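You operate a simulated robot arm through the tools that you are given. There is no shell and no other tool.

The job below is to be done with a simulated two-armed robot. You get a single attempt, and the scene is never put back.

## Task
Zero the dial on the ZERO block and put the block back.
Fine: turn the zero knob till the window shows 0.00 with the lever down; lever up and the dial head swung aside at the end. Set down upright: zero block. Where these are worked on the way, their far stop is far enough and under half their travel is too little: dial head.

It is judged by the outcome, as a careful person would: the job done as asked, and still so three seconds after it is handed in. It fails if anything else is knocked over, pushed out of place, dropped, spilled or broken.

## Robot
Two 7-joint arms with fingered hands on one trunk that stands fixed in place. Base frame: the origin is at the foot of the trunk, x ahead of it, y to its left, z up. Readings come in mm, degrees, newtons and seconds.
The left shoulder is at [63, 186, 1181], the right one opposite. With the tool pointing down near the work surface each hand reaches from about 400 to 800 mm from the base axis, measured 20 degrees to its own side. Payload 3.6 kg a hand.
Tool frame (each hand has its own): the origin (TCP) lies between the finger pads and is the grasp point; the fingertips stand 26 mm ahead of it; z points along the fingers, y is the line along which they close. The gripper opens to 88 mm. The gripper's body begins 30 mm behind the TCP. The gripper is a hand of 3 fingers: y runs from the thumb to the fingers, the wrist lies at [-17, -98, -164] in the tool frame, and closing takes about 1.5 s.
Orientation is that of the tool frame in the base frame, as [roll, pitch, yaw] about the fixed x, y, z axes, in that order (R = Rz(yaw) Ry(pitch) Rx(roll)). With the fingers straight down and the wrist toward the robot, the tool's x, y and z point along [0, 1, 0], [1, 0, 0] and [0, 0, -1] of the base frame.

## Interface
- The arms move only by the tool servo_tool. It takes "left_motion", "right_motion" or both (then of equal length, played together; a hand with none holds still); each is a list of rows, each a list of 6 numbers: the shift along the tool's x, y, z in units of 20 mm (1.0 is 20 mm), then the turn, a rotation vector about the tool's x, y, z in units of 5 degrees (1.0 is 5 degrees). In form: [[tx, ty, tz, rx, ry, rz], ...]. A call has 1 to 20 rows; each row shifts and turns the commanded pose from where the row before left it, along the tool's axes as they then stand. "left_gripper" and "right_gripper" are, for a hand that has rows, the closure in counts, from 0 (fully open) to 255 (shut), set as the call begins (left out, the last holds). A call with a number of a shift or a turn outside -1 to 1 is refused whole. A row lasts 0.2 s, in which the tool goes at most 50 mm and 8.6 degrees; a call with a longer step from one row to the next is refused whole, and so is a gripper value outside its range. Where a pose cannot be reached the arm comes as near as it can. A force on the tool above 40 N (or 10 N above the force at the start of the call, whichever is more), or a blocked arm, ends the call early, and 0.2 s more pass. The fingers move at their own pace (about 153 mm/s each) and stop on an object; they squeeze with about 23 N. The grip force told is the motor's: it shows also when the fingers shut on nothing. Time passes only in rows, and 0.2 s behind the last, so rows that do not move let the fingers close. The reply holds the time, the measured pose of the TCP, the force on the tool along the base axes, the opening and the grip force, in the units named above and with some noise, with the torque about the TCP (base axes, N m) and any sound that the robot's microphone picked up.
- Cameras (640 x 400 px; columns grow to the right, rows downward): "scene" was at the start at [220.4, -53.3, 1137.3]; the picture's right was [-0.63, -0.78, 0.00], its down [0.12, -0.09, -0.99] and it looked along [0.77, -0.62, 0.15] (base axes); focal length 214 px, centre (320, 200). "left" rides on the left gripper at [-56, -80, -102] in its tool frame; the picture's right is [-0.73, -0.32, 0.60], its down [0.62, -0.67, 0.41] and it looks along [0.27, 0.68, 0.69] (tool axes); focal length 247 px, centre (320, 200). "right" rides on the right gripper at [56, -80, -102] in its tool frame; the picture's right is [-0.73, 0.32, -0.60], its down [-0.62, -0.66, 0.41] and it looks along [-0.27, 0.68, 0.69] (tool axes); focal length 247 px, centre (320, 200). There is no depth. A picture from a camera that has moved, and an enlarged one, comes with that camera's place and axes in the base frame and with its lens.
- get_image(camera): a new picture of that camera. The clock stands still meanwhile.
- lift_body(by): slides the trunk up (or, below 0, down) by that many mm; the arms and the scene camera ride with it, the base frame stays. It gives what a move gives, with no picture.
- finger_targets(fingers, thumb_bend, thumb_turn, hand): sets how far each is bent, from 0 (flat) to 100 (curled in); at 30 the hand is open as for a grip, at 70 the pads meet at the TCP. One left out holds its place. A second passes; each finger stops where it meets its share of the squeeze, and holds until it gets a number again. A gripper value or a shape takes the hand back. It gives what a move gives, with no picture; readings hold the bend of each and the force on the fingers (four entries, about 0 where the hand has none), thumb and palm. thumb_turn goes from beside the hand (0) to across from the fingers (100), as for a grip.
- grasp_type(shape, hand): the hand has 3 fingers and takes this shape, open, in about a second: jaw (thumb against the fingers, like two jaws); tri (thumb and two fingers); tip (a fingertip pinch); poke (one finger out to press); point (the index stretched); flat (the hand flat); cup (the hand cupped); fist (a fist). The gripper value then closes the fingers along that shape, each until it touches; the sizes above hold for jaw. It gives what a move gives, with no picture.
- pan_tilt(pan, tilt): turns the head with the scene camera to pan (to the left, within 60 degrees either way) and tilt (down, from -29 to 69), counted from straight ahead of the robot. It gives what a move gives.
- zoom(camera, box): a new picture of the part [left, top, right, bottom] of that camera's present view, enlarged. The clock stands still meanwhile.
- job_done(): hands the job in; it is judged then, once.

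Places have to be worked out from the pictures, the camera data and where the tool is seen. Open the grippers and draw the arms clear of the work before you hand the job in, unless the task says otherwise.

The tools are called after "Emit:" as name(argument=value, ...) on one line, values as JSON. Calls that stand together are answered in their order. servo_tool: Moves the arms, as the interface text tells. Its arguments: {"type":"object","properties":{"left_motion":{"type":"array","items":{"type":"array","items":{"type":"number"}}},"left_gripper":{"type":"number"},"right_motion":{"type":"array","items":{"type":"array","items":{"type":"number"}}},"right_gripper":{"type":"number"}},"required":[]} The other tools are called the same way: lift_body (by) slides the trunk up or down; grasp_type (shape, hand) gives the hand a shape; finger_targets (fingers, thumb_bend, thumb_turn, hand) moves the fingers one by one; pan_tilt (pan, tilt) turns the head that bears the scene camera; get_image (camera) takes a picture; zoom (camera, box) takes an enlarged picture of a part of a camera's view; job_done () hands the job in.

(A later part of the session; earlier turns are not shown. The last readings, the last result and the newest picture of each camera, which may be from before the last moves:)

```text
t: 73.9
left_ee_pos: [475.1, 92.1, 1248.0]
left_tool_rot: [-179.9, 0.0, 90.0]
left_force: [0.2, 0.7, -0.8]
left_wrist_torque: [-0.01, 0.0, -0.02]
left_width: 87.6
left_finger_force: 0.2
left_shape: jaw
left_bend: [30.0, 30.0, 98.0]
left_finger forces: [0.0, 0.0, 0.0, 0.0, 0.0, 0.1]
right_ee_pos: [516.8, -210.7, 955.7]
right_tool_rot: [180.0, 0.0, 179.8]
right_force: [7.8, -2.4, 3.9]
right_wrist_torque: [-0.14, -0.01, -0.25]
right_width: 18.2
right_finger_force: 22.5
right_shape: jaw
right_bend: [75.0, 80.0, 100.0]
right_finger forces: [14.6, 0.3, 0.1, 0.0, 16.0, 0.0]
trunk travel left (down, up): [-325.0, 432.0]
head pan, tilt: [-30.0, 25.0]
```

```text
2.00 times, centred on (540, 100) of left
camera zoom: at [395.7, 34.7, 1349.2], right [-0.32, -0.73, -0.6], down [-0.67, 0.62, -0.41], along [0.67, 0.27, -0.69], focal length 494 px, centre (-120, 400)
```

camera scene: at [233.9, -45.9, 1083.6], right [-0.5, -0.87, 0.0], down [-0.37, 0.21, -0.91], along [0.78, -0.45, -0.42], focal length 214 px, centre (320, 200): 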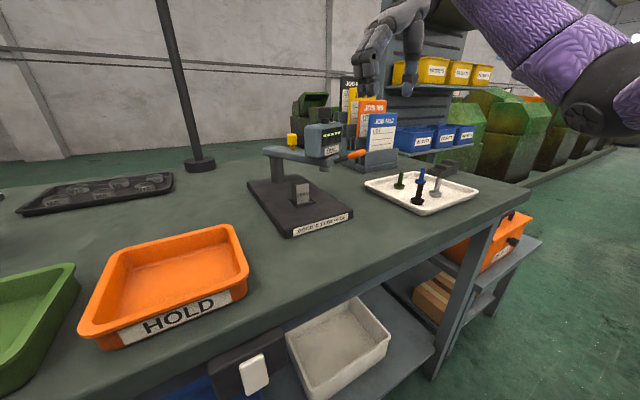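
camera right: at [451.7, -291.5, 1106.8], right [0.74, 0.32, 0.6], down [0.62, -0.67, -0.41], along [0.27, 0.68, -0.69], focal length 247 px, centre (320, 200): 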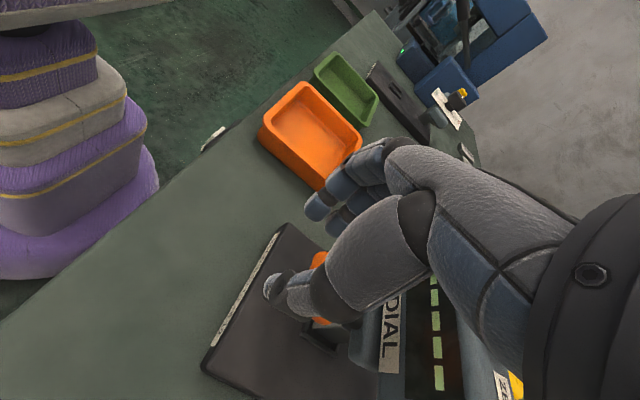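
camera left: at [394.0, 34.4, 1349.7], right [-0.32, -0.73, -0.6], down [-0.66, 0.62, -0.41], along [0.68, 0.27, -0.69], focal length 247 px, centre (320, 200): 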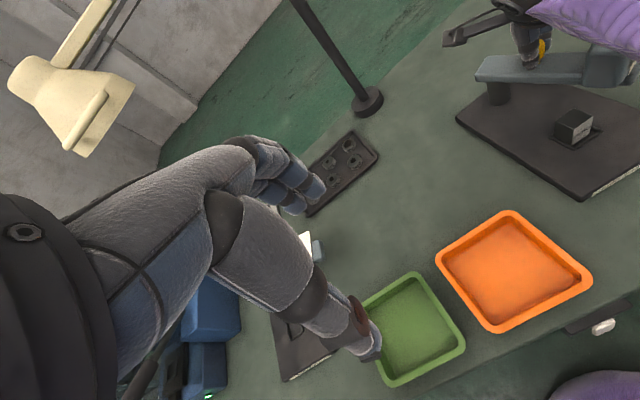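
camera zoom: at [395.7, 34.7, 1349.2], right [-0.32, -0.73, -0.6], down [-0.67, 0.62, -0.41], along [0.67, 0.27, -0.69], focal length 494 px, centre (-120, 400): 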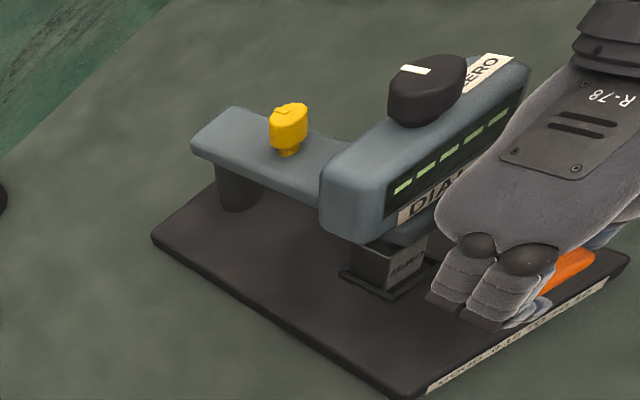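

The lever's arc is starting to pull the hand toward the head (+8 N in x), as expected once it passes horizontal. I follow the arc with a little +x while continuing down.

Emit:
servo_tool(right_motion=[[-0.2, 0, 0.1, 0, 0, 0], [-0.15, 0, 0.2, 0, 0, 0], [-0.1, 0, 0.2, 0, 0, 0], [0, 0, 0, 0, 0, 0]])

Emit:
zoom(camera="scene", box=[240, 60, 400, 200])

Emit:
zoom(camera="left", box=[440, 0, 640, 200])

```text
t: 74.9
left_ee_pos: [473.3, 91.6, 1249.1]
left_tool_rot: [179.9, 0.0, 90.0]
left_force: [-0.4, 0.6, 0.4]
left_wrist_torque: [0.03, 0.0, -0.02]
left_width: 87.7
left_finger_force: 0.1
left_shape: jaw
left_bend: [30.0, 30.0, 98.0]
left_finger forces: [0.0, 0.1, 0.1, 0.0, 0.1, 0.0]
right_ee_pos: [523.6, -209.9, 946.7]
right_tool_rot: [-180.0, -0.1, 179.9]
right_force: [-14.5, -0.7, -2.9]
right_wrist_torque: [-0.17, -0.74, -0.4]
right_width: 18.3
right_finger_force: 22.8
right_shape: jaw
right_bend: [75.0, 81.0, 100.0]
right_finger forces: [13.9, 0.0, 0.0, 0.0, 15.2, 0.0]
trunk travel left (down, up): [-325.0, 432.0]
head pan, tilt: [-30.0, 25.0]
```

```text
2.86 times, centred on (320, 130) of scene
camera zoom: at [232.1, -46.3, 1084.0], right [-0.5, -0.87, 0.0], down [-0.36, 0.21, -0.91], along [0.79, -0.45, -0.42], focal length 613 px, centre (320, 400)
```

zoom: 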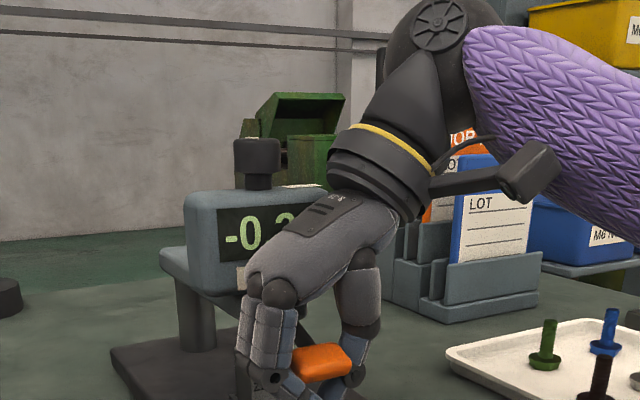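

```text
2.00 times, centred on (540, 100) of left
camera zoom: at [392.9, 34.4, 1350.0], right [-0.32, -0.73, -0.6], down [-0.66, 0.62, -0.41], along [0.68, 0.27, -0.69], focal length 494 px, centre (-120, 400)
```

zoom: 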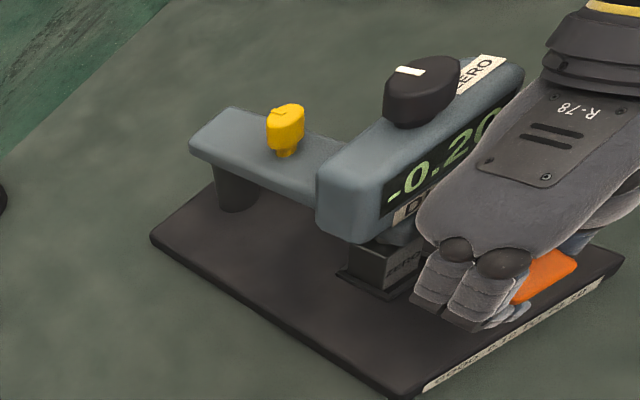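

The window has lit up with about -0.20, so the lever is down and reading. The palm is touching the head's face (-14 N at about 50 mm above the TCP). I open the fingers and withdraw straight outward along the lever so as not to disturb it.

Emit:
servo_tool(right_motion=[[0.2, 0, 0, 0, 0, 0], [0, 0, 0, 0, 0, 0], [0, 0, 0, 0, 0, 0], [0, 0, 0, 0, 0, 0], [0.5, 0, 0, 0, 0, 0], [1, 0, 0, 0, 0, 0], [1, 0, 0, 0, 0, 0], [1, 0, 0, 0, 0, 0], [0, 0, 0, 0, 0, 0]], right_gripper=90)

Emit:
zoom(camera="scene", box=[240, 80, 400, 220])

Emit:
get_image(camera="right")

```text
t: 76.9
left_ee_pos: [474.4, 93.3, 1248.1]
left_tool_rot: [180.0, 0.0, 90.1]
left_force: [0.5, -0.8, 0.6]
left_wrist_torque: [0.02, 0.0, -0.02]
left_width: 87.8
left_finger_force: 0.1
left_shape: jaw
left_bend: [30.0, 30.0, 98.0]
left_finger forces: [0.0, 0.1, 0.1, 0.0, 0.0, 0.1]
right_ee_pos: [450.7, -209.0, 946.9]
right_tool_rot: [-180.0, 0.0, 179.8]
right_force: [0.3, -0.3, 1.0]
right_wrist_torque: [0.0, 0.03, 0.02]
right_width: 56.7
right_finger_force: 0.1
right_shape: jaw
right_bend: [37.0, 60.0, 100.0]
right_finger forces: [0.0, 0.0, 0.1, 0.0, 0.0, 0.1]
trunk travel left (down, up): [-325.0, 432.0]
head pan, tilt: [-30.0, 25.0]
```

```text
2.86 times, centred on (320, 150) of scene
camera zoom: at [233.9, -45.9, 1083.6], right [-0.5, -0.87, 0.0], down [-0.37, 0.21, -0.91], along [0.78, -0.45, -0.42], focal length 613 px, centre (320, 343)
```

zoom: 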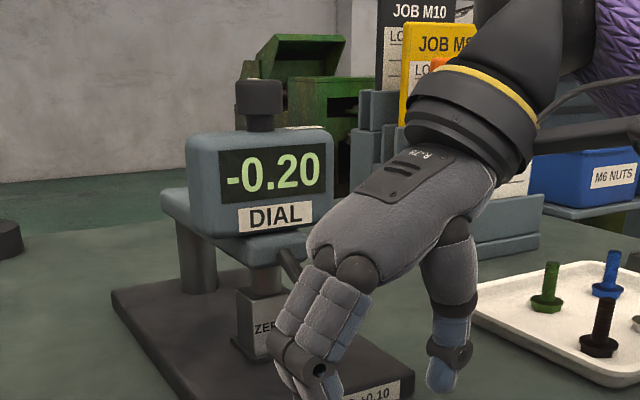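

```text
taken
camera right: at [393.9, -290.1, 1050.2], right [0.74, 0.32, 0.6], down [0.62, -0.67, -0.41], along [0.27, 0.68, -0.69], focal length 247 px, centre (320, 200)
```

right: 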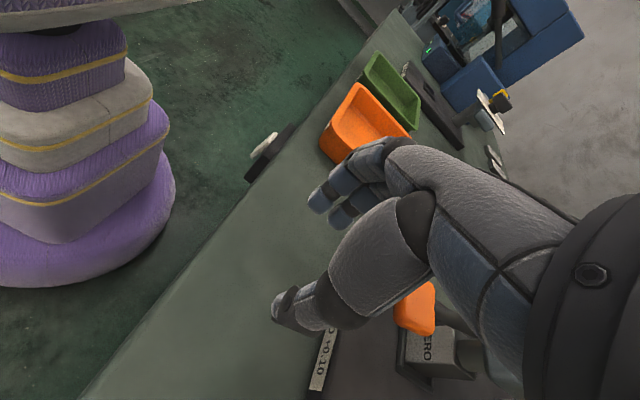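

The window clearly reads -0.20 with the lever staying down on its own. Next is the zero knob, at about [591, -211] with its cap between z=1052 and 1074. I raise the right hand and turn it back to yaw 90° before going over the knob.

Emit:
servo_tool(right_motion=[[0.3, 0, -0.8, 0, 0, 0], [0, 0, -1, 0, 0, 0], [0, 0, -1, 0, 0, 0], [0, 0, -1, 0, 0, 1], [0, 0, -1, 0, 0, 1], [0, 0, -1, 0, 0, 1], [0, 0, -1, 0, 0, 1], [0, 0, -1, 0, 0, 1], [0, 0, -1, 0, 0, 1], [0, 0, -0.6, 0, 0, 1], [0, 0, 0, 0, 0, 1], [0, 0, 0, 0, 0, 1], [0, 0, 0, 0, 0, 1], [0, 0, 0, 0, 0, 1], [0, 0, 0, 0, 0, 1], [0, 0, 0, 0, 0, 1], [0, 0, 0, 0, 0, 1], [0, 0, 0, 0, 0, 1], [0, 0, 0, 0, 0, 1]], right_gripper=90)

Emit:
get_image(camera="scene")

Emit:
zoom(camera="scene", box=[250, 100, 380, 220])

Emit:
zoom(camera="left", box=[440, 0, 640, 200])

```text
t: 80.9
left_ee_pos: [473.9, 92.0, 1249.2]
left_tool_rot: [-179.9, 0.1, 90.0]
left_force: [-0.1, 0.9, -0.2]
left_wrist_torque: [-0.01, 0.0, 0.02]
left_width: 87.8
left_finger_force: 0.0
left_shape: jaw
left_bend: [30.0, 30.0, 98.0]
left_finger forces: [0.1, 0.0, 0.1, 0.1, 0.0, 0.0]
right_ee_pos: [444.6, -208.7, 1135.2]
right_tool_rot: [-180.0, 0.0, 99.9]
right_force: [0.2, 0.0, -0.2]
right_wrist_torque: [0.0, 0.03, 0.0]
right_width: 56.3
right_finger_force: 0.0
right_shape: jaw
right_bend: [37.0, 60.0, 100.0]
right_finger forces: [0.0, 0.0, 0.1, 0.0, 0.0, 0.1]
trunk travel left (down, up): [-325.0, 432.0]
head pan, tilt: [-30.0, 25.0]
```

```text
taken
camera scene: at [233.7, -45.9, 1083.7], right [-0.5, -0.87, 0.0], down [-0.37, 0.21, -0.91], along [0.78, -0.45, -0.42], focal length 214 px, centre (320, 200)
```

scene: 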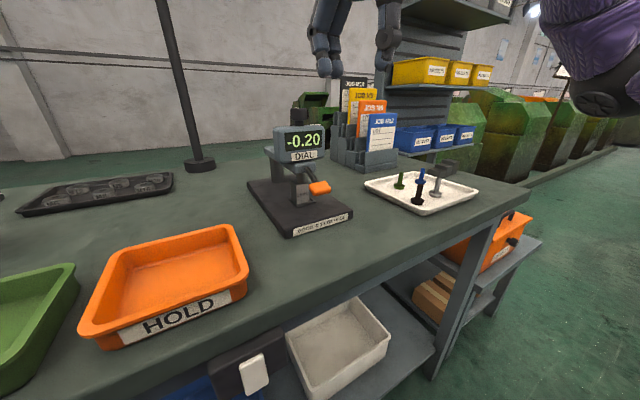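

```text
3.33 times, centred on (315, 160) of scene
camera zoom: at [233.7, -45.9, 1083.7], right [-0.5, -0.87, 0.0], down [-0.37, 0.21, -0.91], along [0.78, -0.45, -0.42], focal length 715 px, centre (337, 333)
```

zoom: 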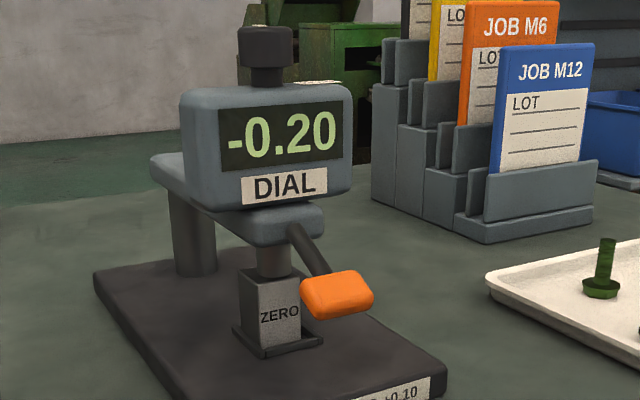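

```text
2.00 times, centred on (540, 100) of left
camera zoom: at [394.9, 34.9, 1349.4], right [-0.32, -0.73, -0.6], down [-0.67, 0.62, -0.41], along [0.68, 0.27, -0.69], focal length 494 px, centre (-120, 400)
```

zoom: 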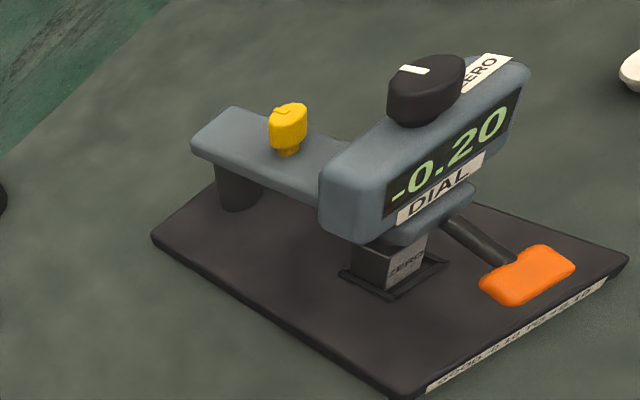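

The knob triangulates to [589, -209.5, 1063]. I move the right hand over it, keeping the fingertips about 14 mm above the cap.

Emit:
servo_tool(right_motion=[[-0.1616, 0.888, 0.125, 0, 0, 0], [-0.1616, 0.888, 0.125, 0, 0, 0], [-0.1616, 0.888, 0.125, 0, 0, 0], [-0.1616, 0.888, 0.125, 0, 0, 0], [-0.1616, 0.888, 0.125, 0, 0, 0], [-0.1616, 0.888, 0.125, 0, 0, 0], [-0.1616, 0.888, 0.125, 0, 0, 0], [-0.1616, 0.888, 0.125, 0, 0, 0], [0, 0, 0, 0, 0, 0]])

Emit:
zoom(camera="scene", box=[240, 60, 400, 180])

Emit:
get_image(camera="right")

Emit:
zoom(camera="left", box=[440, 0, 640, 200])

```text
t: 82.9
left_ee_pos: [474.9, 91.7, 1248.2]
left_tool_rot: [-179.9, 0.0, 90.0]
left_force: [0.0, 0.4, -0.6]
left_wrist_torque: [0.0, 0.05, 0.01]
left_width: 87.5
left_finger_force: 0.1
left_shape: jaw
left_bend: [30.0, 30.0, 98.0]
left_finger forces: [0.0, 0.0, 0.1, 0.1, 0.0, 0.1]
right_ee_pos: [589.7, -210.5, 1113.7]
right_tool_rot: [179.9, 0.0, 100.0]
right_force: [0.2, 0.5, -0.1]
right_wrist_torque: [0.03, -0.01, 0.01]
right_width: 56.6
right_finger_force: 0.0
right_shape: jaw
right_bend: [37.0, 60.0, 100.0]
right_finger forces: [0.0, 0.0, 0.0, 0.0, 0.1, 0.0]
trunk travel left (down, up): [-325.0, 432.0]
head pan, tilt: [-30.0, 25.0]
```

```text
3.33 times, centred on (320, 120) of scene
camera zoom: at [233.6, -46.1, 1083.7], right [-0.5, -0.87, 0.0], down [-0.37, 0.21, -0.91], along [0.78, -0.45, -0.42], focal length 715 px, centre (320, 467)
```

zoom: 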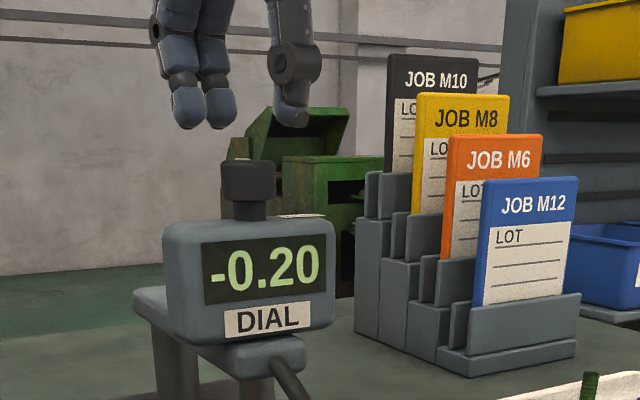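

```text
taken
camera right: at [500.8, -168.4, 1216.7], right [0.44, -0.67, 0.6], down [-0.55, -0.73, -0.41], along [0.71, -0.15, -0.69], focal length 247 px, centre (320, 200)
```

right: 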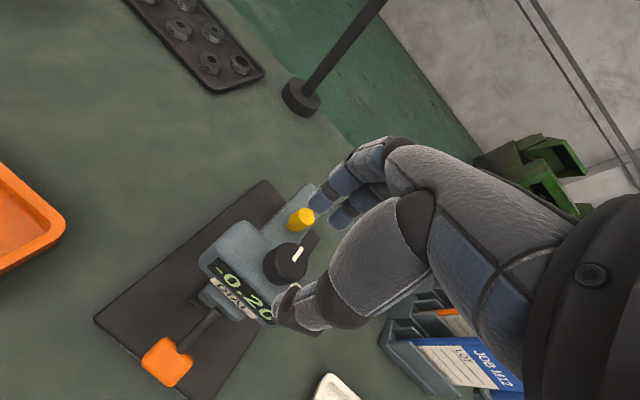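

```text
2.00 times, centred on (540, 100) of left
camera zoom: at [394.7, 34.7, 1349.5], right [-0.32, -0.73, -0.6], down [-0.66, 0.62, -0.41], along [0.68, 0.27, -0.69], focal length 494 px, centre (-120, 400)
```

zoom: 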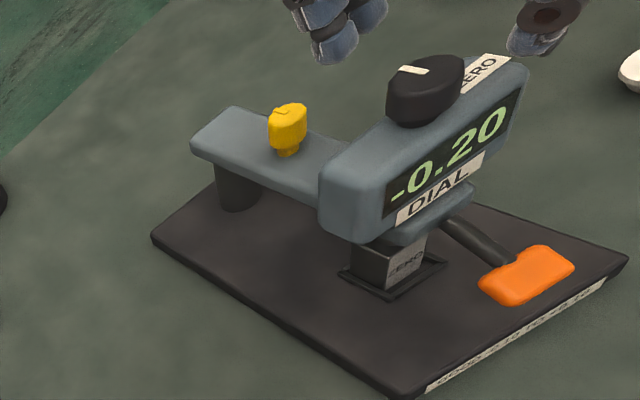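

Aligned. I descend so the fingertips surround the cap (TCP z≈1081) and look again before closing.

Emit:
servo_tool(right_motion=[[0, 0, 0.6, 0, 0, 0], [0, 0, 0.6, 0, 0, 0], [0, 0, 0.4, 0, 0, 0], [0, 0, 0, 0, 0, 0]])

Emit:
zoom(camera="scene", box=[250, 70, 370, 170])

Emit:
zoom(camera="left", box=[480, 0, 640, 130])

Emit:
zoom(camera="right", box=[200, 160, 400, 340])

```text
t: 83.9
left_ee_pos: [473.9, 91.5, 1248.6]
left_tool_rot: [-180.0, 0.1, 89.9]
left_force: [0.2, 0.6, -0.6]
left_wrist_torque: [-0.01, -0.01, -0.02]
left_width: 88.2
left_finger_force: 0.1
left_shape: jaw
left_bend: [30.0, 30.0, 98.0]
left_finger forces: [0.1, 0.0, 0.1, 0.0, 0.0, 0.0]
right_ee_pos: [589.3, -210.9, 1083.3]
right_tool_rot: [-179.9, 0.0, 99.9]
right_force: [-0.3, -0.2, -0.2]
right_wrist_torque: [0.02, 0.0, -0.01]
right_width: 56.5
right_finger_force: 0.1
right_shape: jaw
right_bend: [37.0, 60.0, 100.0]
right_finger forces: [0.0, 0.0, 0.0, 0.0, 0.0, 0.0]
trunk travel left (down, up): [-325.0, 432.0]
head pan, tilt: [-30.0, 25.0]
```

```text
4.00 times, centred on (310, 120) of scene
camera zoom: at [233.7, -45.9, 1083.7], right [-0.5, -0.87, 0.0], down [-0.37, 0.21, -0.91], along [0.78, -0.45, -0.42], focal length 858 px, centre (360, 520)
```

zoom: 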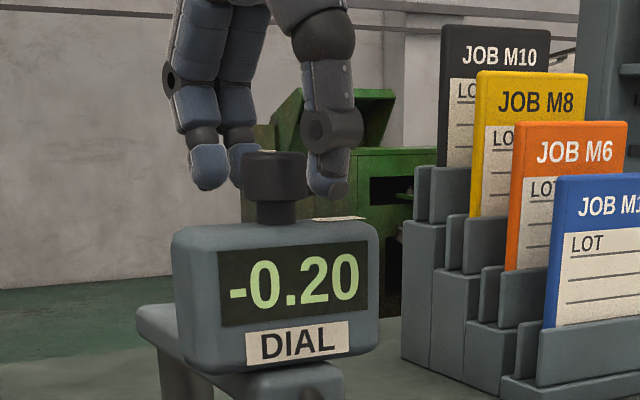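

```text
3.08 times, centred on (560, 65) of left
camera zoom: at [394.9, 34.9, 1349.4], right [-0.32, -0.73, -0.6], down [-0.67, 0.62, -0.41], along [0.68, 0.27, -0.69], focal length 760 px, centre (-418, 615)
```

zoom: 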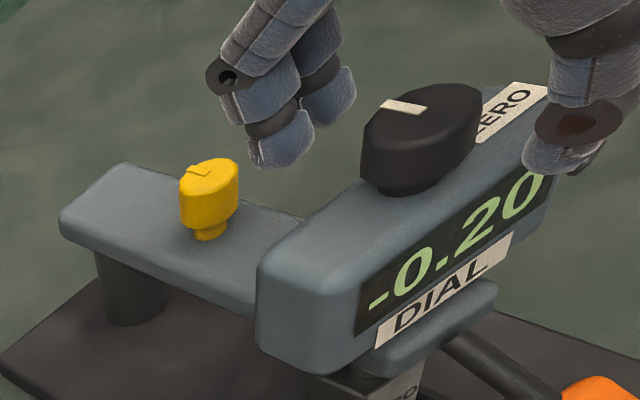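

```text
2.22 times, centred on (300, 250) of right
camera zoom: at [500.1, -168.4, 1185.8], right [0.44, -0.67, 0.6], down [-0.55, -0.73, -0.41], along [0.71, -0.15, -0.69], focal length 549 px, centre (364, 89)
```

zoom: 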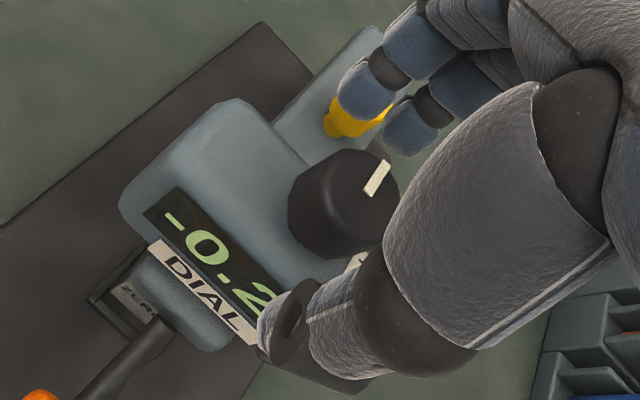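

The knob sits centrally between the thumb and fingers. I lower 2 mm and close on it.

Emit:
servo_tool(right_motion=[[0, 0, 0.1, 0, 0, 0], [0, 0, 0, 0, 0, 0], [0, 0, 0, 0, 0, 0], [0, 0, 0, 0, 0, 0], [0, 0, 0, 0, 0, 0], [0, 0, 0, 0, 0, 0], [0, 0, 0, 0, 0, 0]], right_gripper=220)

Emit:
zoom(camera="scene", box=[250, 70, 370, 170])

Emit:
zoom(camera="right", box=[200, 160, 400, 340])

```text
t: 85.5
left_ee_pos: [473.8, 92.0, 1248.5]
left_tool_rot: [180.0, 0.0, 89.9]
left_force: [-0.1, 0.6, 0.3]
left_wrist_torque: [0.0, -0.01, 0.02]
left_width: 87.4
left_finger_force: 0.1
left_shape: jaw
left_bend: [30.0, 30.0, 98.0]
left_finger forces: [0.0, 0.0, 0.1, 0.1, 0.0, 0.1]
right_ee_pos: [588.8, -209.7, 1080.9]
right_tool_rot: [179.9, 0.1, 99.9]
right_force: [0.1, -2.9, 4.4]
right_wrist_torque: [-0.07, 0.0, 0.0]
right_width: 19.3
right_finger_force: 23.2
right_shape: jaw
right_bend: [57.0, 74.0, 100.0]
right_finger forces: [8.5, 14.2, 0.1, 0.1, 21.6, 0.0]
trunk travel left (down, up): [-325.0, 432.0]
head pan, tilt: [-30.0, 25.0]
```

```text
4.00 times, centred on (310, 120) of scene
camera zoom: at [233.4, -46.2, 1083.7], right [-0.5, -0.87, 0.0], down [-0.37, 0.21, -0.91], along [0.78, -0.45, -0.42], focal length 858 px, centre (360, 520)
```

zoom: 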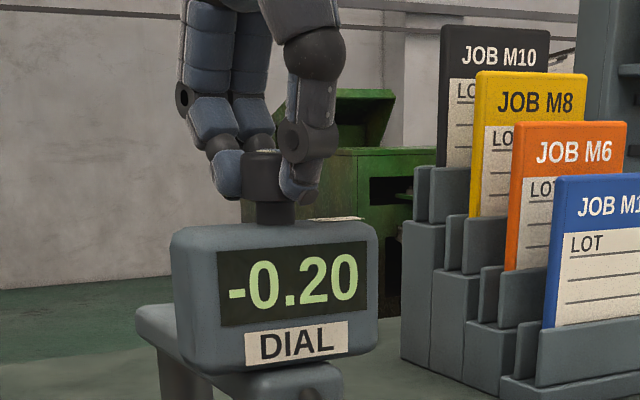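

```text
2.22 times, centred on (300, 250) of right
camera zoom: at [499.8, -168.8, 1183.6], right [0.44, -0.67, 0.6], down [-0.55, -0.73, -0.41], along [0.71, -0.15, -0.69], focal length 549 px, centre (364, 89)
```

zoom: 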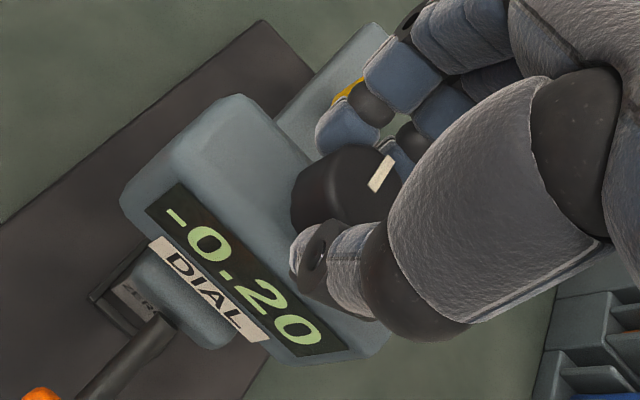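

The knob is gripped at 23 N. I make a small 5° clockwise test turn to see which way the reading goes and how fast.

Emit:
servo_tool(right_motion=[[0, 0, 0, 0, 0, 0.5], [0, 0, 0, 0, 0, 0.5], [0, 0, 0, 0, 0, 0]])

Emit:
zoom(camera="scene", box=[250, 70, 370, 170])

Emit:
zoom(camera="right", box=[200, 160, 400, 340])

```text
t: 86.3
left_ee_pos: [474.3, 91.7, 1248.6]
left_tool_rot: [180.0, 0.0, 90.0]
left_force: [-0.4, -0.5, -0.7]
left_wrist_torque: [0.0, 0.01, -0.01]
left_width: 87.7
left_finger_force: 0.1
left_shape: jaw
left_bend: [30.0, 30.0, 98.0]
left_finger forces: [0.0, 0.0, 0.1, 0.0, 0.0, 0.0]
right_ee_pos: [589.9, -211.2, 1080.6]
right_tool_rot: [-180.0, 0.0, 94.9]
right_force: [0.1, -3.1, 3.8]
right_wrist_torque: [-0.06, -0.03, 0.01]
right_width: 18.9
right_finger_force: 22.8
right_shape: jaw
right_bend: [57.0, 74.0, 100.0]
right_finger forces: [7.9, 14.9, 0.1, 0.1, 22.0, 0.0]
trunk travel left (down, up): [-325.0, 432.0]
head pan, tilt: [-30.0, 25.0]
```

```text
4.00 times, centred on (310, 120) of scene
camera zoom: at [233.4, -46.4, 1083.7], right [-0.5, -0.87, 0.0], down [-0.37, 0.21, -0.91], along [0.78, -0.45, -0.42], focal length 858 px, centre (360, 520)
```

zoom: 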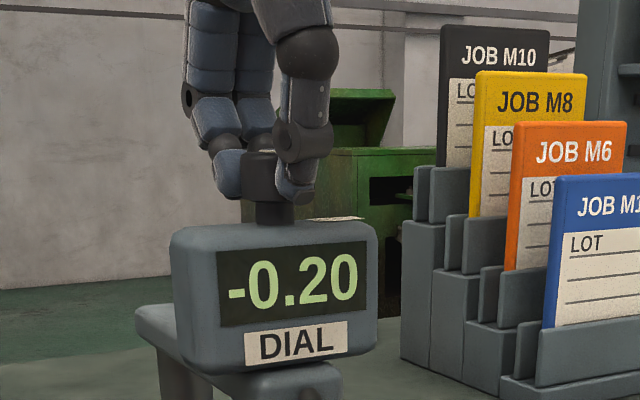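

```text
2.22 times, centred on (300, 250) of right
camera zoom: at [503.9, -161.0, 1183.7], right [0.38, -0.7, 0.6], down [-0.61, -0.68, -0.41], along [0.7, -0.21, -0.69], focal length 549 px, centre (364, 89)
```

zoom: 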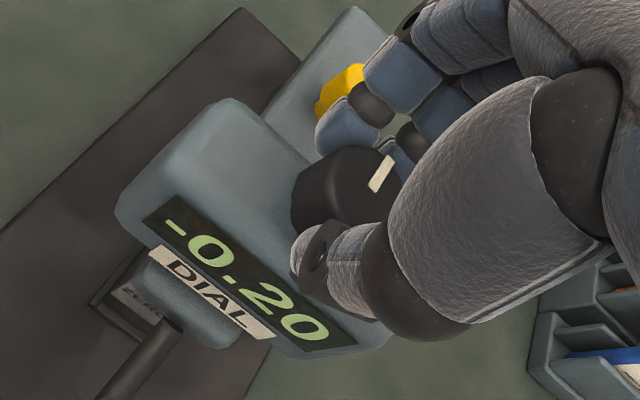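

The knob mark moved with the hand, but the reading still shows -0.20. I turn a further 10° clockwise.

Emit:
servo_tool(right_motion=[[0, 0, 0, 0, 0, 0.5], [0, 0, 0, 0, 0, 0.5], [0, 0, 0, 0, 0, 0.5], [0, 0, 0, 0, 0, 0.5], [0, 0, 0, 0, 0, 0]])

Emit:
zoom(camera="scene", box=[250, 70, 370, 170])

Emit:
zoom(camera="right", box=[200, 160, 400, 340])

Emit:
zoom(camera="left", box=[480, 0, 640, 130])

```text
t: 87.5
left_ee_pos: [474.8, 91.4, 1248.1]
left_tool_rot: [179.9, 0.0, 90.0]
left_force: [-0.4, 0.2, 1.2]
left_wrist_torque: [0.01, 0.02, 0.0]
left_width: 87.7
left_finger_force: 0.1
left_shape: jaw
left_bend: [30.0, 30.0, 98.0]
left_finger forces: [0.0, 0.1, 0.1, 0.0, 0.1, 0.0]
right_ee_pos: [589.7, -208.9, 1080.8]
right_tool_rot: [180.0, 0.0, 84.9]
right_force: [-2.7, -1.4, 0.7]
right_wrist_torque: [-0.02, -0.02, 0.04]
right_width: 19.0
right_finger_force: 23.0
right_shape: jaw
right_bend: [57.0, 74.0, 100.0]
right_finger forces: [8.3, 13.4, 0.0, 0.0, 22.3, 0.0]
trunk travel left (down, up): [-325.0, 432.0]
head pan, tilt: [-30.0, 25.0]
```

```text
4.00 times, centred on (310, 120) of scene
camera zoom: at [233.4, -46.0, 1083.7], right [-0.5, -0.87, 0.0], down [-0.37, 0.21, -0.91], along [0.78, -0.45, -0.42], focal length 858 px, centre (360, 520)
```

zoom: 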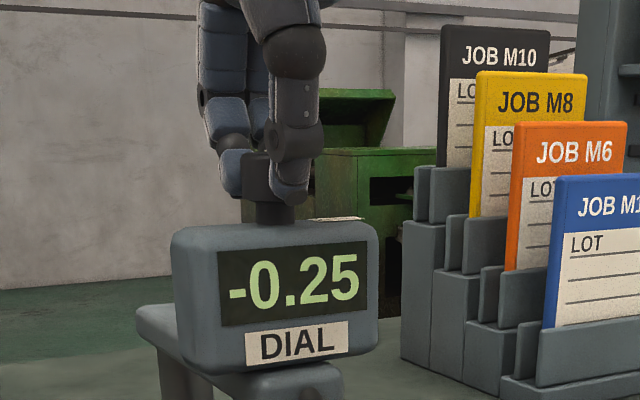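

```text
2.22 times, centred on (300, 250) of right
camera zoom: at [513.9, -147.1, 1183.9], right [0.25, -0.76, 0.6], down [-0.72, -0.56, -0.41], along [0.65, -0.33, -0.69], focal length 549 px, centre (364, 89)
```

zoom: 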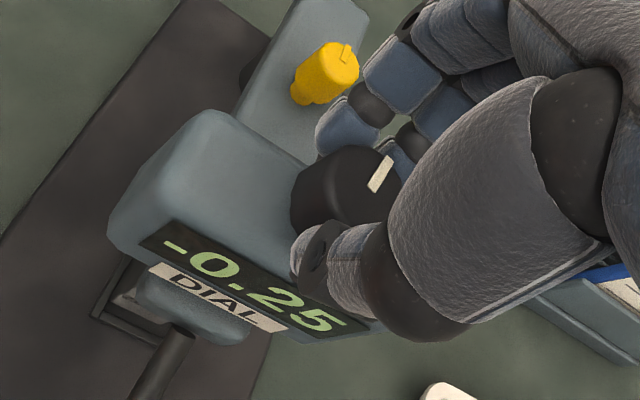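

```text
3.08 times, centred on (560, 65) of left
camera zoom: at [394.5, 34.7, 1349.5], right [-0.32, -0.73, -0.6], down [-0.66, 0.62, -0.41], along [0.68, 0.27, -0.69], focal length 760 px, centre (-418, 615)
```

zoom: 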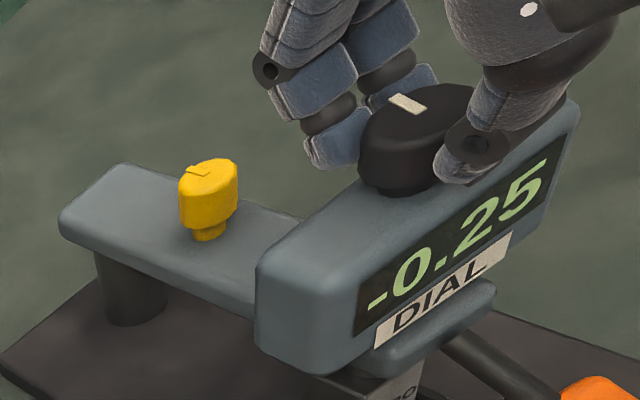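

Clockwise makes the reading more negative, in 0.05 steps: now -0.25 after 15° in total. So I turn counter-clockwise, 30° first.

Emit:
servo_tool(right_motion=[[0, 0, 0, 0, 0, -0.7], [0, 0, 0, 0, 0, -0.7], [0, 0, 0, 0, 0, -0.7], [0, 0, 0, 0, 0, -0.7], [0, 0, 0, 0, 0, -0.7], [0, 0, 0, 0, 0, -0.7], [0, 0, 0, 0, 0, -0.7], [0, 0, 0, 0, 0, -0.7], [0, 0, 0, 0, 0, -0.4], [0, 0, 0, 0, 0, 0]])

Emit:
zoom(camera="scene", box=[250, 70, 370, 170])

Emit:
zoom(camera="right", box=[200, 160, 400, 340])

```text
t: 89.7
left_ee_pos: [473.7, 91.9, 1247.6]
left_tool_rot: [-179.9, 0.0, 90.0]
left_force: [-0.4, 0.4, -0.2]
left_wrist_torque: [0.0, 0.03, 0.0]
left_width: 87.6
left_finger_force: 0.0
left_shape: jaw
left_bend: [30.0, 30.0, 98.0]
left_finger forces: [0.0, 0.0, 0.0, 0.0, 0.0, 0.0]
right_ee_pos: [589.8, -209.9, 1080.8]
right_tool_rot: [-180.0, -0.1, 115.0]
right_force: [-3.3, -2.5, 1.5]
right_wrist_torque: [-0.05, 0.03, 0.01]
right_width: 18.8
right_finger_force: 23.6
right_shape: jaw
right_bend: [57.0, 74.0, 100.0]
right_finger forces: [9.1, 13.0, 0.0, 0.0, 23.7, 0.0]
trunk travel left (down, up): [-325.0, 432.0]
head pan, tilt: [-30.0, 25.0]
```

```text
4.00 times, centred on (310, 120) of scene
camera zoom: at [233.3, -46.3, 1083.7], right [-0.5, -0.87, 0.0], down [-0.37, 0.21, -0.91], along [0.78, -0.45, -0.42], focal length 858 px, centre (360, 520)
```

zoom: 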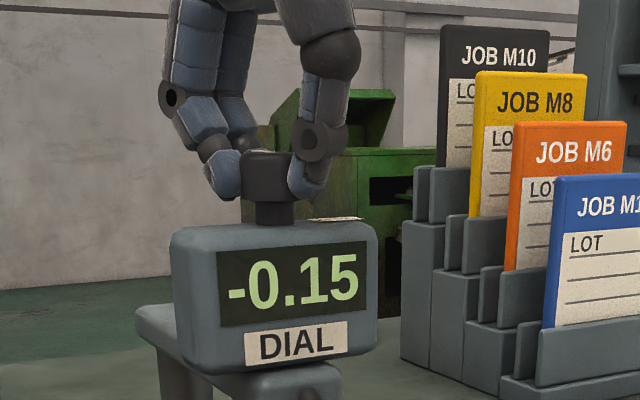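

```text
2.22 times, centred on (300, 250) of right
camera zoom: at [492.4, -193.4, 1183.8], right [0.6, -0.53, 0.6], down [-0.34, -0.85, -0.41], along [0.73, 0.04, -0.69], focal length 549 px, centre (364, 89)
```

zoom: 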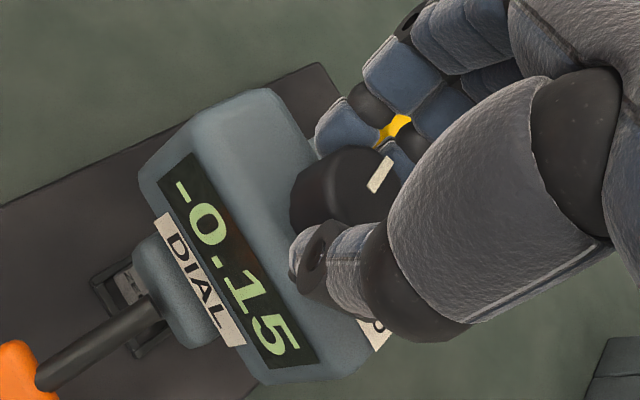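

The scale is 15° per 0.05 step, so 0.00 should be 45° further counter-clockwise (yaw 160°). I turn there.

Emit:
servo_tool(right_motion=[[0, 0, 0, 0, 0, -0.75], [0, 0, 0, 0, 0, -0.75], [0, 0, 0, 0, 0, -0.75], [0, 0, 0, 0, 0, -0.75], [0, 0, 0, 0, 0, -0.75], [0, 0, 0, 0, 0, -0.75], [0, 0, 0, 0, 0, -0.75], [0, 0, 0, 0, 0, -0.75], [0, 0, 0, 0, 0, -0.75], [0, 0, 0, 0, 0, -0.75], [0, 0, 0, 0, 0, -0.75], [0, 0, 0, 0, 0, -0.75], [0, 0, 0, 0, 0, 0]])

Emit:
zoom(camera="scene", box=[250, 70, 370, 170])

Emit:
zoom(camera="right", box=[200, 160, 400, 340])

```text
t: 92.5
left_ee_pos: [475.1, 91.7, 1248.3]
left_tool_rot: [180.0, 0.0, 90.1]
left_force: [0.1, 0.5, -0.5]
left_wrist_torque: [0.01, 0.0, -0.01]
left_width: 87.7
left_finger_force: 0.1
left_shape: jaw
left_bend: [30.0, 30.0, 98.0]
left_finger forces: [0.0, 0.0, 0.1, 0.0, 0.0, 0.0]
right_ee_pos: [589.4, -210.6, 1080.6]
right_tool_rot: [-180.0, 0.0, 160.0]
right_force: [3.3, -7.3, 5.7]
right_wrist_torque: [-0.16, -0.1, 0.01]
right_width: 18.8
right_finger_force: 22.6
right_shape: jaw
right_bend: [57.0, 74.0, 100.0]
right_finger forces: [7.4, 16.3, 0.1, 0.0, 26.1, 0.1]
trunk travel left (down, up): [-325.0, 432.0]
head pan, tilt: [-30.0, 25.0]
```

```text
4.00 times, centred on (310, 120) of scene
camera zoom: at [233.7, -46.7, 1083.6], right [-0.5, -0.87, 0.0], down [-0.37, 0.21, -0.91], along [0.78, -0.45, -0.42], focal length 858 px, centre (360, 520)
```

zoom: 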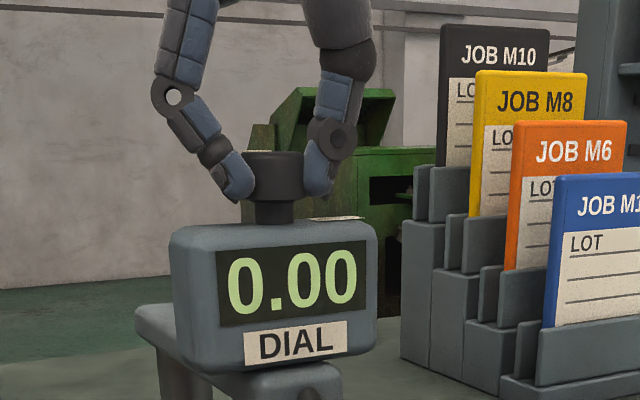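

```text
2.22 times, centred on (300, 250) of right
camera zoom: at [508.5, -266.8, 1183.4], right [0.8, 0.05, 0.6], down [0.36, -0.84, -0.41], along [0.48, 0.54, -0.69], focal length 549 px, centre (364, 89)
```

zoom: 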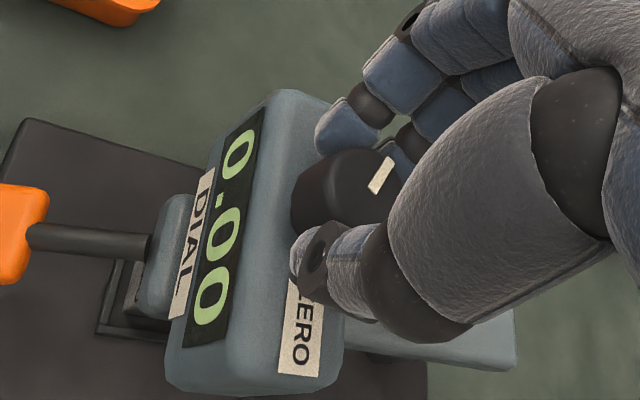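

The window reads 0.00 with the lever down. I open the fingers and check that it holds before lifting off the knob.

Emit:
servo_tool(right_motion=[[0, 0, 0, 0, 0, 0], [0, 0, 0, 0, 0, 0], [0, 0, 0, 0, 0, 0], [0, 0, 0, 0, 0, 0], [0, 0, -0.5, 0, 0, 0], [0, 0, -1, 0, 0, 0], [0, 0, -1, 0, 0, 0], [0, 0, 0, 0, 0, 0]], right_gripper=60)

Emit:
zoom(camera="scene", box=[240, 80, 380, 200])

Emit:
zoom(camera="left", box=[440, 0, 640, 200])

```text
t: 94.3
left_ee_pos: [474.2, 92.1, 1248.2]
left_tool_rot: [180.0, 0.0, 89.9]
left_force: [-0.4, 1.3, 0.2]
left_wrist_torque: [0.0, 0.0, -0.04]
left_width: 87.8
left_finger_force: 0.0
left_shape: jaw
left_bend: [30.0, 30.0, 98.0]
left_finger forces: [0.1, 0.0, 0.0, 0.1, 0.0, 0.0]
right_ee_pos: [588.4, -209.8, 1129.5]
right_tool_rot: [-180.0, -0.1, 159.8]
right_force: [-0.9, 0.3, 0.1]
right_wrist_torque: [0.02, 0.02, 0.02]
right_width: 67.0
right_finger_force: 0.1
right_shape: jaw
right_bend: [34.0, 50.0, 99.0]
right_finger forces: [0.0, 0.0, 0.1, 0.1, 0.1, 0.0]
trunk travel left (down, up): [-325.0, 432.0]
head pan, tilt: [-30.0, 25.0]
```

```text
3.33 times, centred on (310, 140) of scene
camera zoom: at [233.8, -46.1, 1083.6], right [-0.5, -0.87, 0.0], down [-0.37, 0.21, -0.91], along [0.78, -0.45, -0.42], focal length 715 px, centre (353, 400)
```

zoom: 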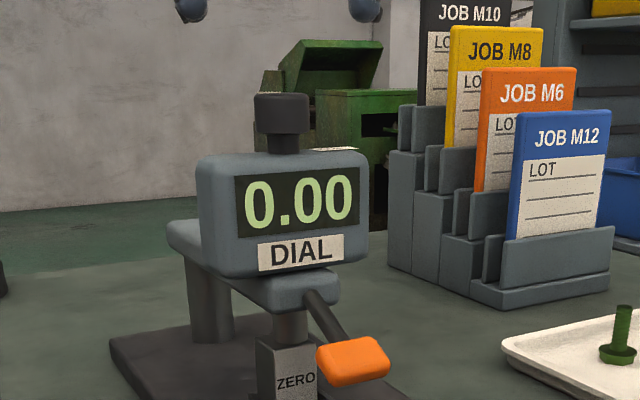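

```text
2.00 times, centred on (540, 100) of left
camera zoom: at [395.0, 34.7, 1349.3], right [-0.32, -0.73, -0.6], down [-0.67, 0.62, -0.41], along [0.68, 0.27, -0.69], focal length 494 px, centre (-120, 400)
```

zoom: 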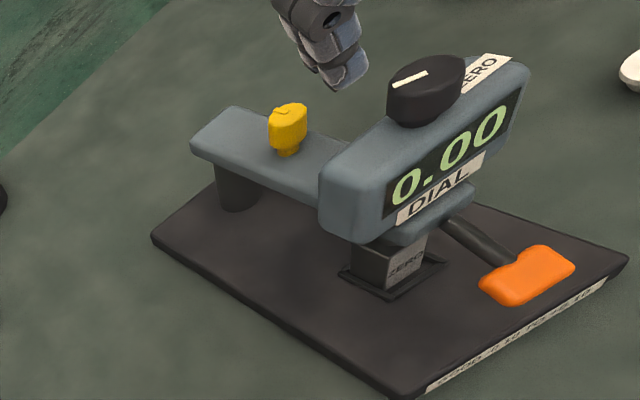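

Zeroed: the window shows 0.00 with the lever down and the hand off the knob. Next comes the lever. I move back out in front of the head and turn to yaw 180° as before.

Emit:
servo_tool(right_motion=[[0.81, -0.3, 0, 0, 0, 0], [0.81, -0.3, 0, 0, 0, 0], [0.81, -0.3, 0, 0, 0, 0], [0.81, -0.3, 0, 0, 0, 0], [0.81, -0.3, 0, 0, 0, 0], [0.81, -0.3, 0, 0, 0, 0], [0.81, -0.3, 0, 0, 0, 0], [0.81, -0.3, 0, 0, 0, 0], [0, 0, 0, 0, 0, -1], [0, 0, 0, 0, 0, -1], [0, 0, 0, 0, 0, -1], [0, 0, 0, 0, 0, -1], [0, 0, 0, 0, 0, 0]])

Emit:
get_image(camera="scene")

```text
t: 97.1
left_ee_pos: [473.9, 92.5, 1247.6]
left_tool_rot: [180.0, 0.0, 89.9]
left_force: [-1.1, 0.7, 0.0]
left_wrist_torque: [0.0, 0.0, -0.03]
left_width: 87.7
left_finger_force: 0.1
left_shape: jaw
left_bend: [30.0, 30.0, 98.0]
left_finger forces: [0.0, 0.0, 0.0, 0.0, 0.1, 0.1]
right_ee_pos: [452.2, -210.8, 1130.6]
right_tool_rot: [-180.0, 0.0, -179.9]
right_force: [-0.5, 0.5, -0.1]
right_wrist_torque: [-0.05, 0.01, 0.01]
right_width: 66.9
right_finger_force: 0.2
right_shape: jaw
right_bend: [34.0, 50.0, 99.0]
right_finger forces: [0.0, 0.0, 0.0, 0.0, 0.1, 0.1]
trunk travel left (down, up): [-325.0, 432.0]
head pan, tilt: [-30.0, 25.0]
```

```text
taken
camera scene: at [233.7, -46.0, 1083.7], right [-0.5, -0.87, 0.0], down [-0.37, 0.21, -0.91], along [0.78, -0.45, -0.42], focal length 214 px, centre (320, 200)
```

scene: 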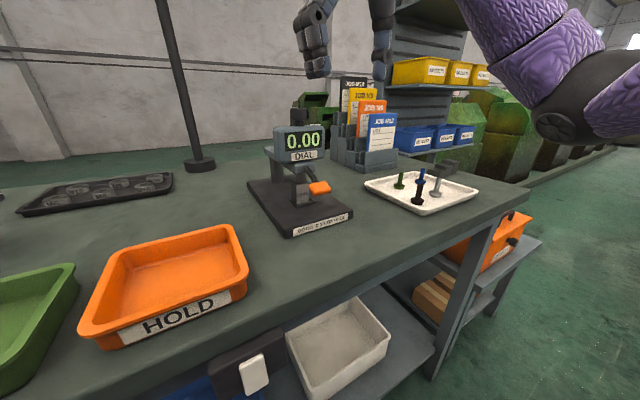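

Still 0.00. I descend in front of the lever to paddle height, with the fingers open.

Emit:
servo_tool(right_motion=[[0, 0, 0.91, 0, 0, 0], [0, 0, 0.91, 0, 0, 0], [0, 0, 0.91, 0, 0, 0], [0, 0, 0.91, 0, 0, 0], [0, 0, 0.91, 0, 0, 0], [0, 0, 0.91, 0, 0, 0], [0, 0, 0.91, 0, 0, 0], [0, 0, 0.91, 0, 0, 0], [0, 0, 0.91, 0, 0, 0], [0, 0, 0.75, 0, 0, 0], [0, 0, 0, 0, 0, 0]])

Emit:
get_image(camera="right")

Emit:
zoom(camera="left", box=[440, 0, 640, 200])

Emit:
zoom(camera="scene", box=[240, 100, 400, 220])

```text
t: 99.5
left_ee_pos: [474.7, 93.4, 1249.1]
left_tool_rot: [-180.0, 0.0, 90.0]
left_force: [-0.6, 0.4, 0.0]
left_wrist_torque: [0.02, 0.01, -0.01]
left_width: 87.5
left_finger_force: 0.0
left_shape: jaw
left_bend: [30.0, 30.0, 98.0]
left_finger forces: [0.0, 0.1, 0.0, 0.0, 0.0, 0.0]
right_ee_pos: [451.3, -210.0, 951.4]
right_tool_rot: [-180.0, -0.1, 179.9]
right_force: [0.4, -0.2, -0.2]
right_wrist_torque: [0.03, 0.0, 0.03]
right_width: 67.0
right_finger_force: 0.0
right_shape: jaw
right_bend: [34.0, 50.0, 99.0]
right_finger forces: [0.0, 0.0, 0.0, 0.1, 0.0, 0.0]
trunk travel left (down, up): [-325.0, 432.0]
head pan, tilt: [-30.0, 25.0]
```

```text
taken
camera right: at [394.0, -289.5, 1054.7], right [0.74, 0.32, 0.6], down [0.62, -0.67, -0.41], along [0.27, 0.67, -0.69], focal length 247 px, centre (320, 200)
```

right: 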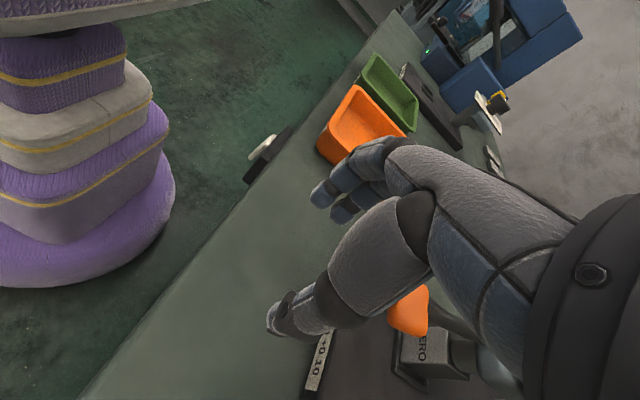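

```text
2.00 times, centred on (540, 100) of left
camera zoom: at [394.9, 34.8, 1349.4], right [-0.32, -0.73, -0.6], down [-0.67, 0.62, -0.41], along [0.68, 0.27, -0.69], focal length 494 px, centre (-120, 400)
```

zoom: 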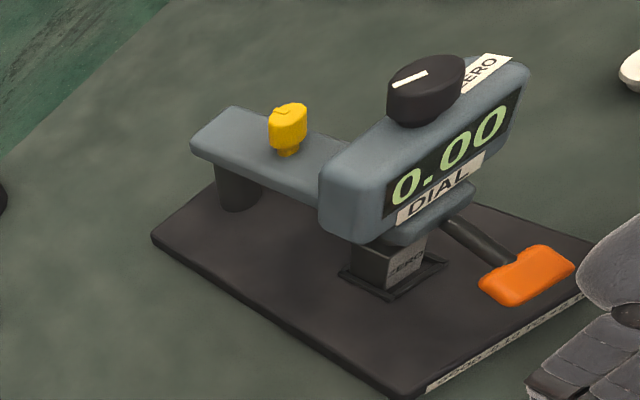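

```text
3.33 times, centred on (320, 160) of scene
camera zoom: at [233.7, -46.0, 1083.7], right [-0.5, -0.87, 0.0], down [-0.37, 0.21, -0.91], along [0.78, -0.45, -0.42], focal length 715 px, centre (320, 333)
```

zoom: 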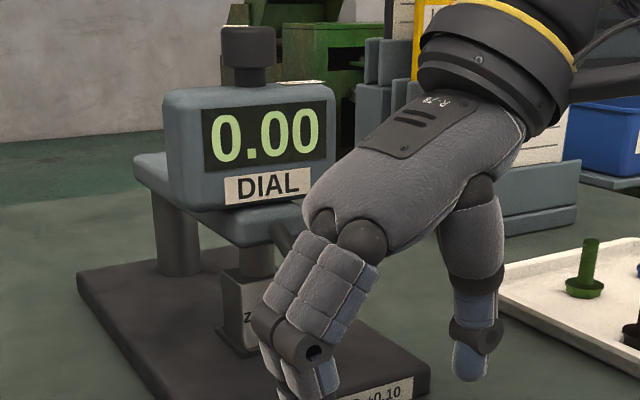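

Both cameras put the paddle at about [517, -210, 953]. I raise 6 mm and slide in so the thumb and fingers straddle it, then check.

Emit:
servo_tool(right_motion=[[-0.5, 0, -0.28, 0, 0, 0], [-0.9, 0, 0, 0, 0, 0], [-0.9, 0, 0, 0, 0, 0], [-0.8, 0, 0, 0, 0, 0], [0, 0, 0, 0, 0, 0]])

Emit:
zoom(camera="right", box=[180, 180, 460, 400])

Emit:
zoom(camera="left", box=[440, 0, 640, 200])

Emit:
zoom(camera="scene", box=[240, 80, 400, 220])

```text
t: 100.7
left_ee_pos: [474.6, 91.6, 1249.2]
left_tool_rot: [180.0, 0.1, 90.1]
left_force: [-0.4, 0.0, 0.6]
left_wrist_torque: [0.0, 0.0, -0.01]
left_width: 87.6
left_finger_force: 0.1
left_shape: jaw
left_bend: [30.0, 30.0, 98.0]
left_finger forces: [0.0, 0.1, 0.0, 0.1, 0.0, 0.1]
right_ee_pos: [514.0, -210.7, 957.3]
right_tool_rot: [180.0, 0.0, 180.0]
right_force: [-0.6, -0.5, -0.4]
right_wrist_torque: [0.03, -0.01, 0.02]
right_width: 67.0
right_finger_force: 0.1
right_shape: jaw
right_bend: [34.0, 50.0, 99.0]
right_finger forces: [0.1, 0.1, 0.0, 0.0, 0.0, 0.0]
trunk travel left (down, up): [-325.0, 432.0]
head pan, tilt: [-30.0, 25.0]
```

```text
1.82 times, centred on (320, 290) of right
camera zoom: at [456.0, -291.0, 1060.1], right [0.74, 0.32, 0.6], down [0.62, -0.67, -0.41], along [0.27, 0.68, -0.69], focal length 449 px, centre (320, 36)
```

zoom: 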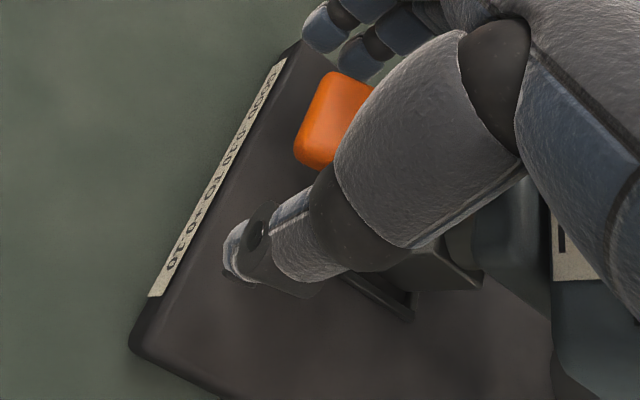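

```text
2.00 times, centred on (540, 100) of left
camera zoom: at [394.8, 34.7, 1349.5], right [-0.32, -0.73, -0.6], down [-0.66, 0.62, -0.41], along [0.68, 0.27, -0.69], focal length 494 px, centre (-120, 400)
```

zoom: 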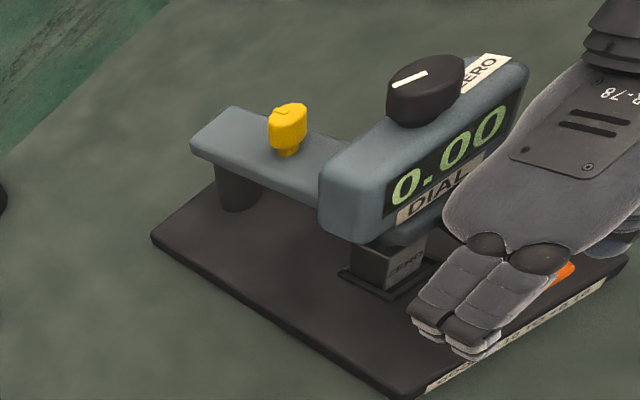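

```text
2.86 times, centred on (320, 150) of scene
camera zoom: at [233.6, -46.1, 1083.7], right [-0.5, -0.87, 0.0], down [-0.37, 0.21, -0.91], along [0.78, -0.45, -0.42], focal length 613 px, centre (320, 343)
```

zoom: 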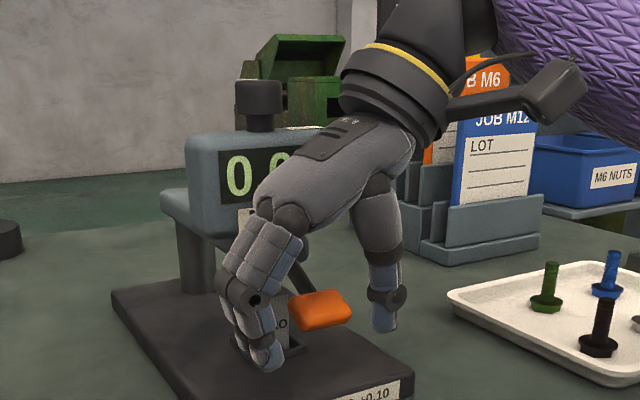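

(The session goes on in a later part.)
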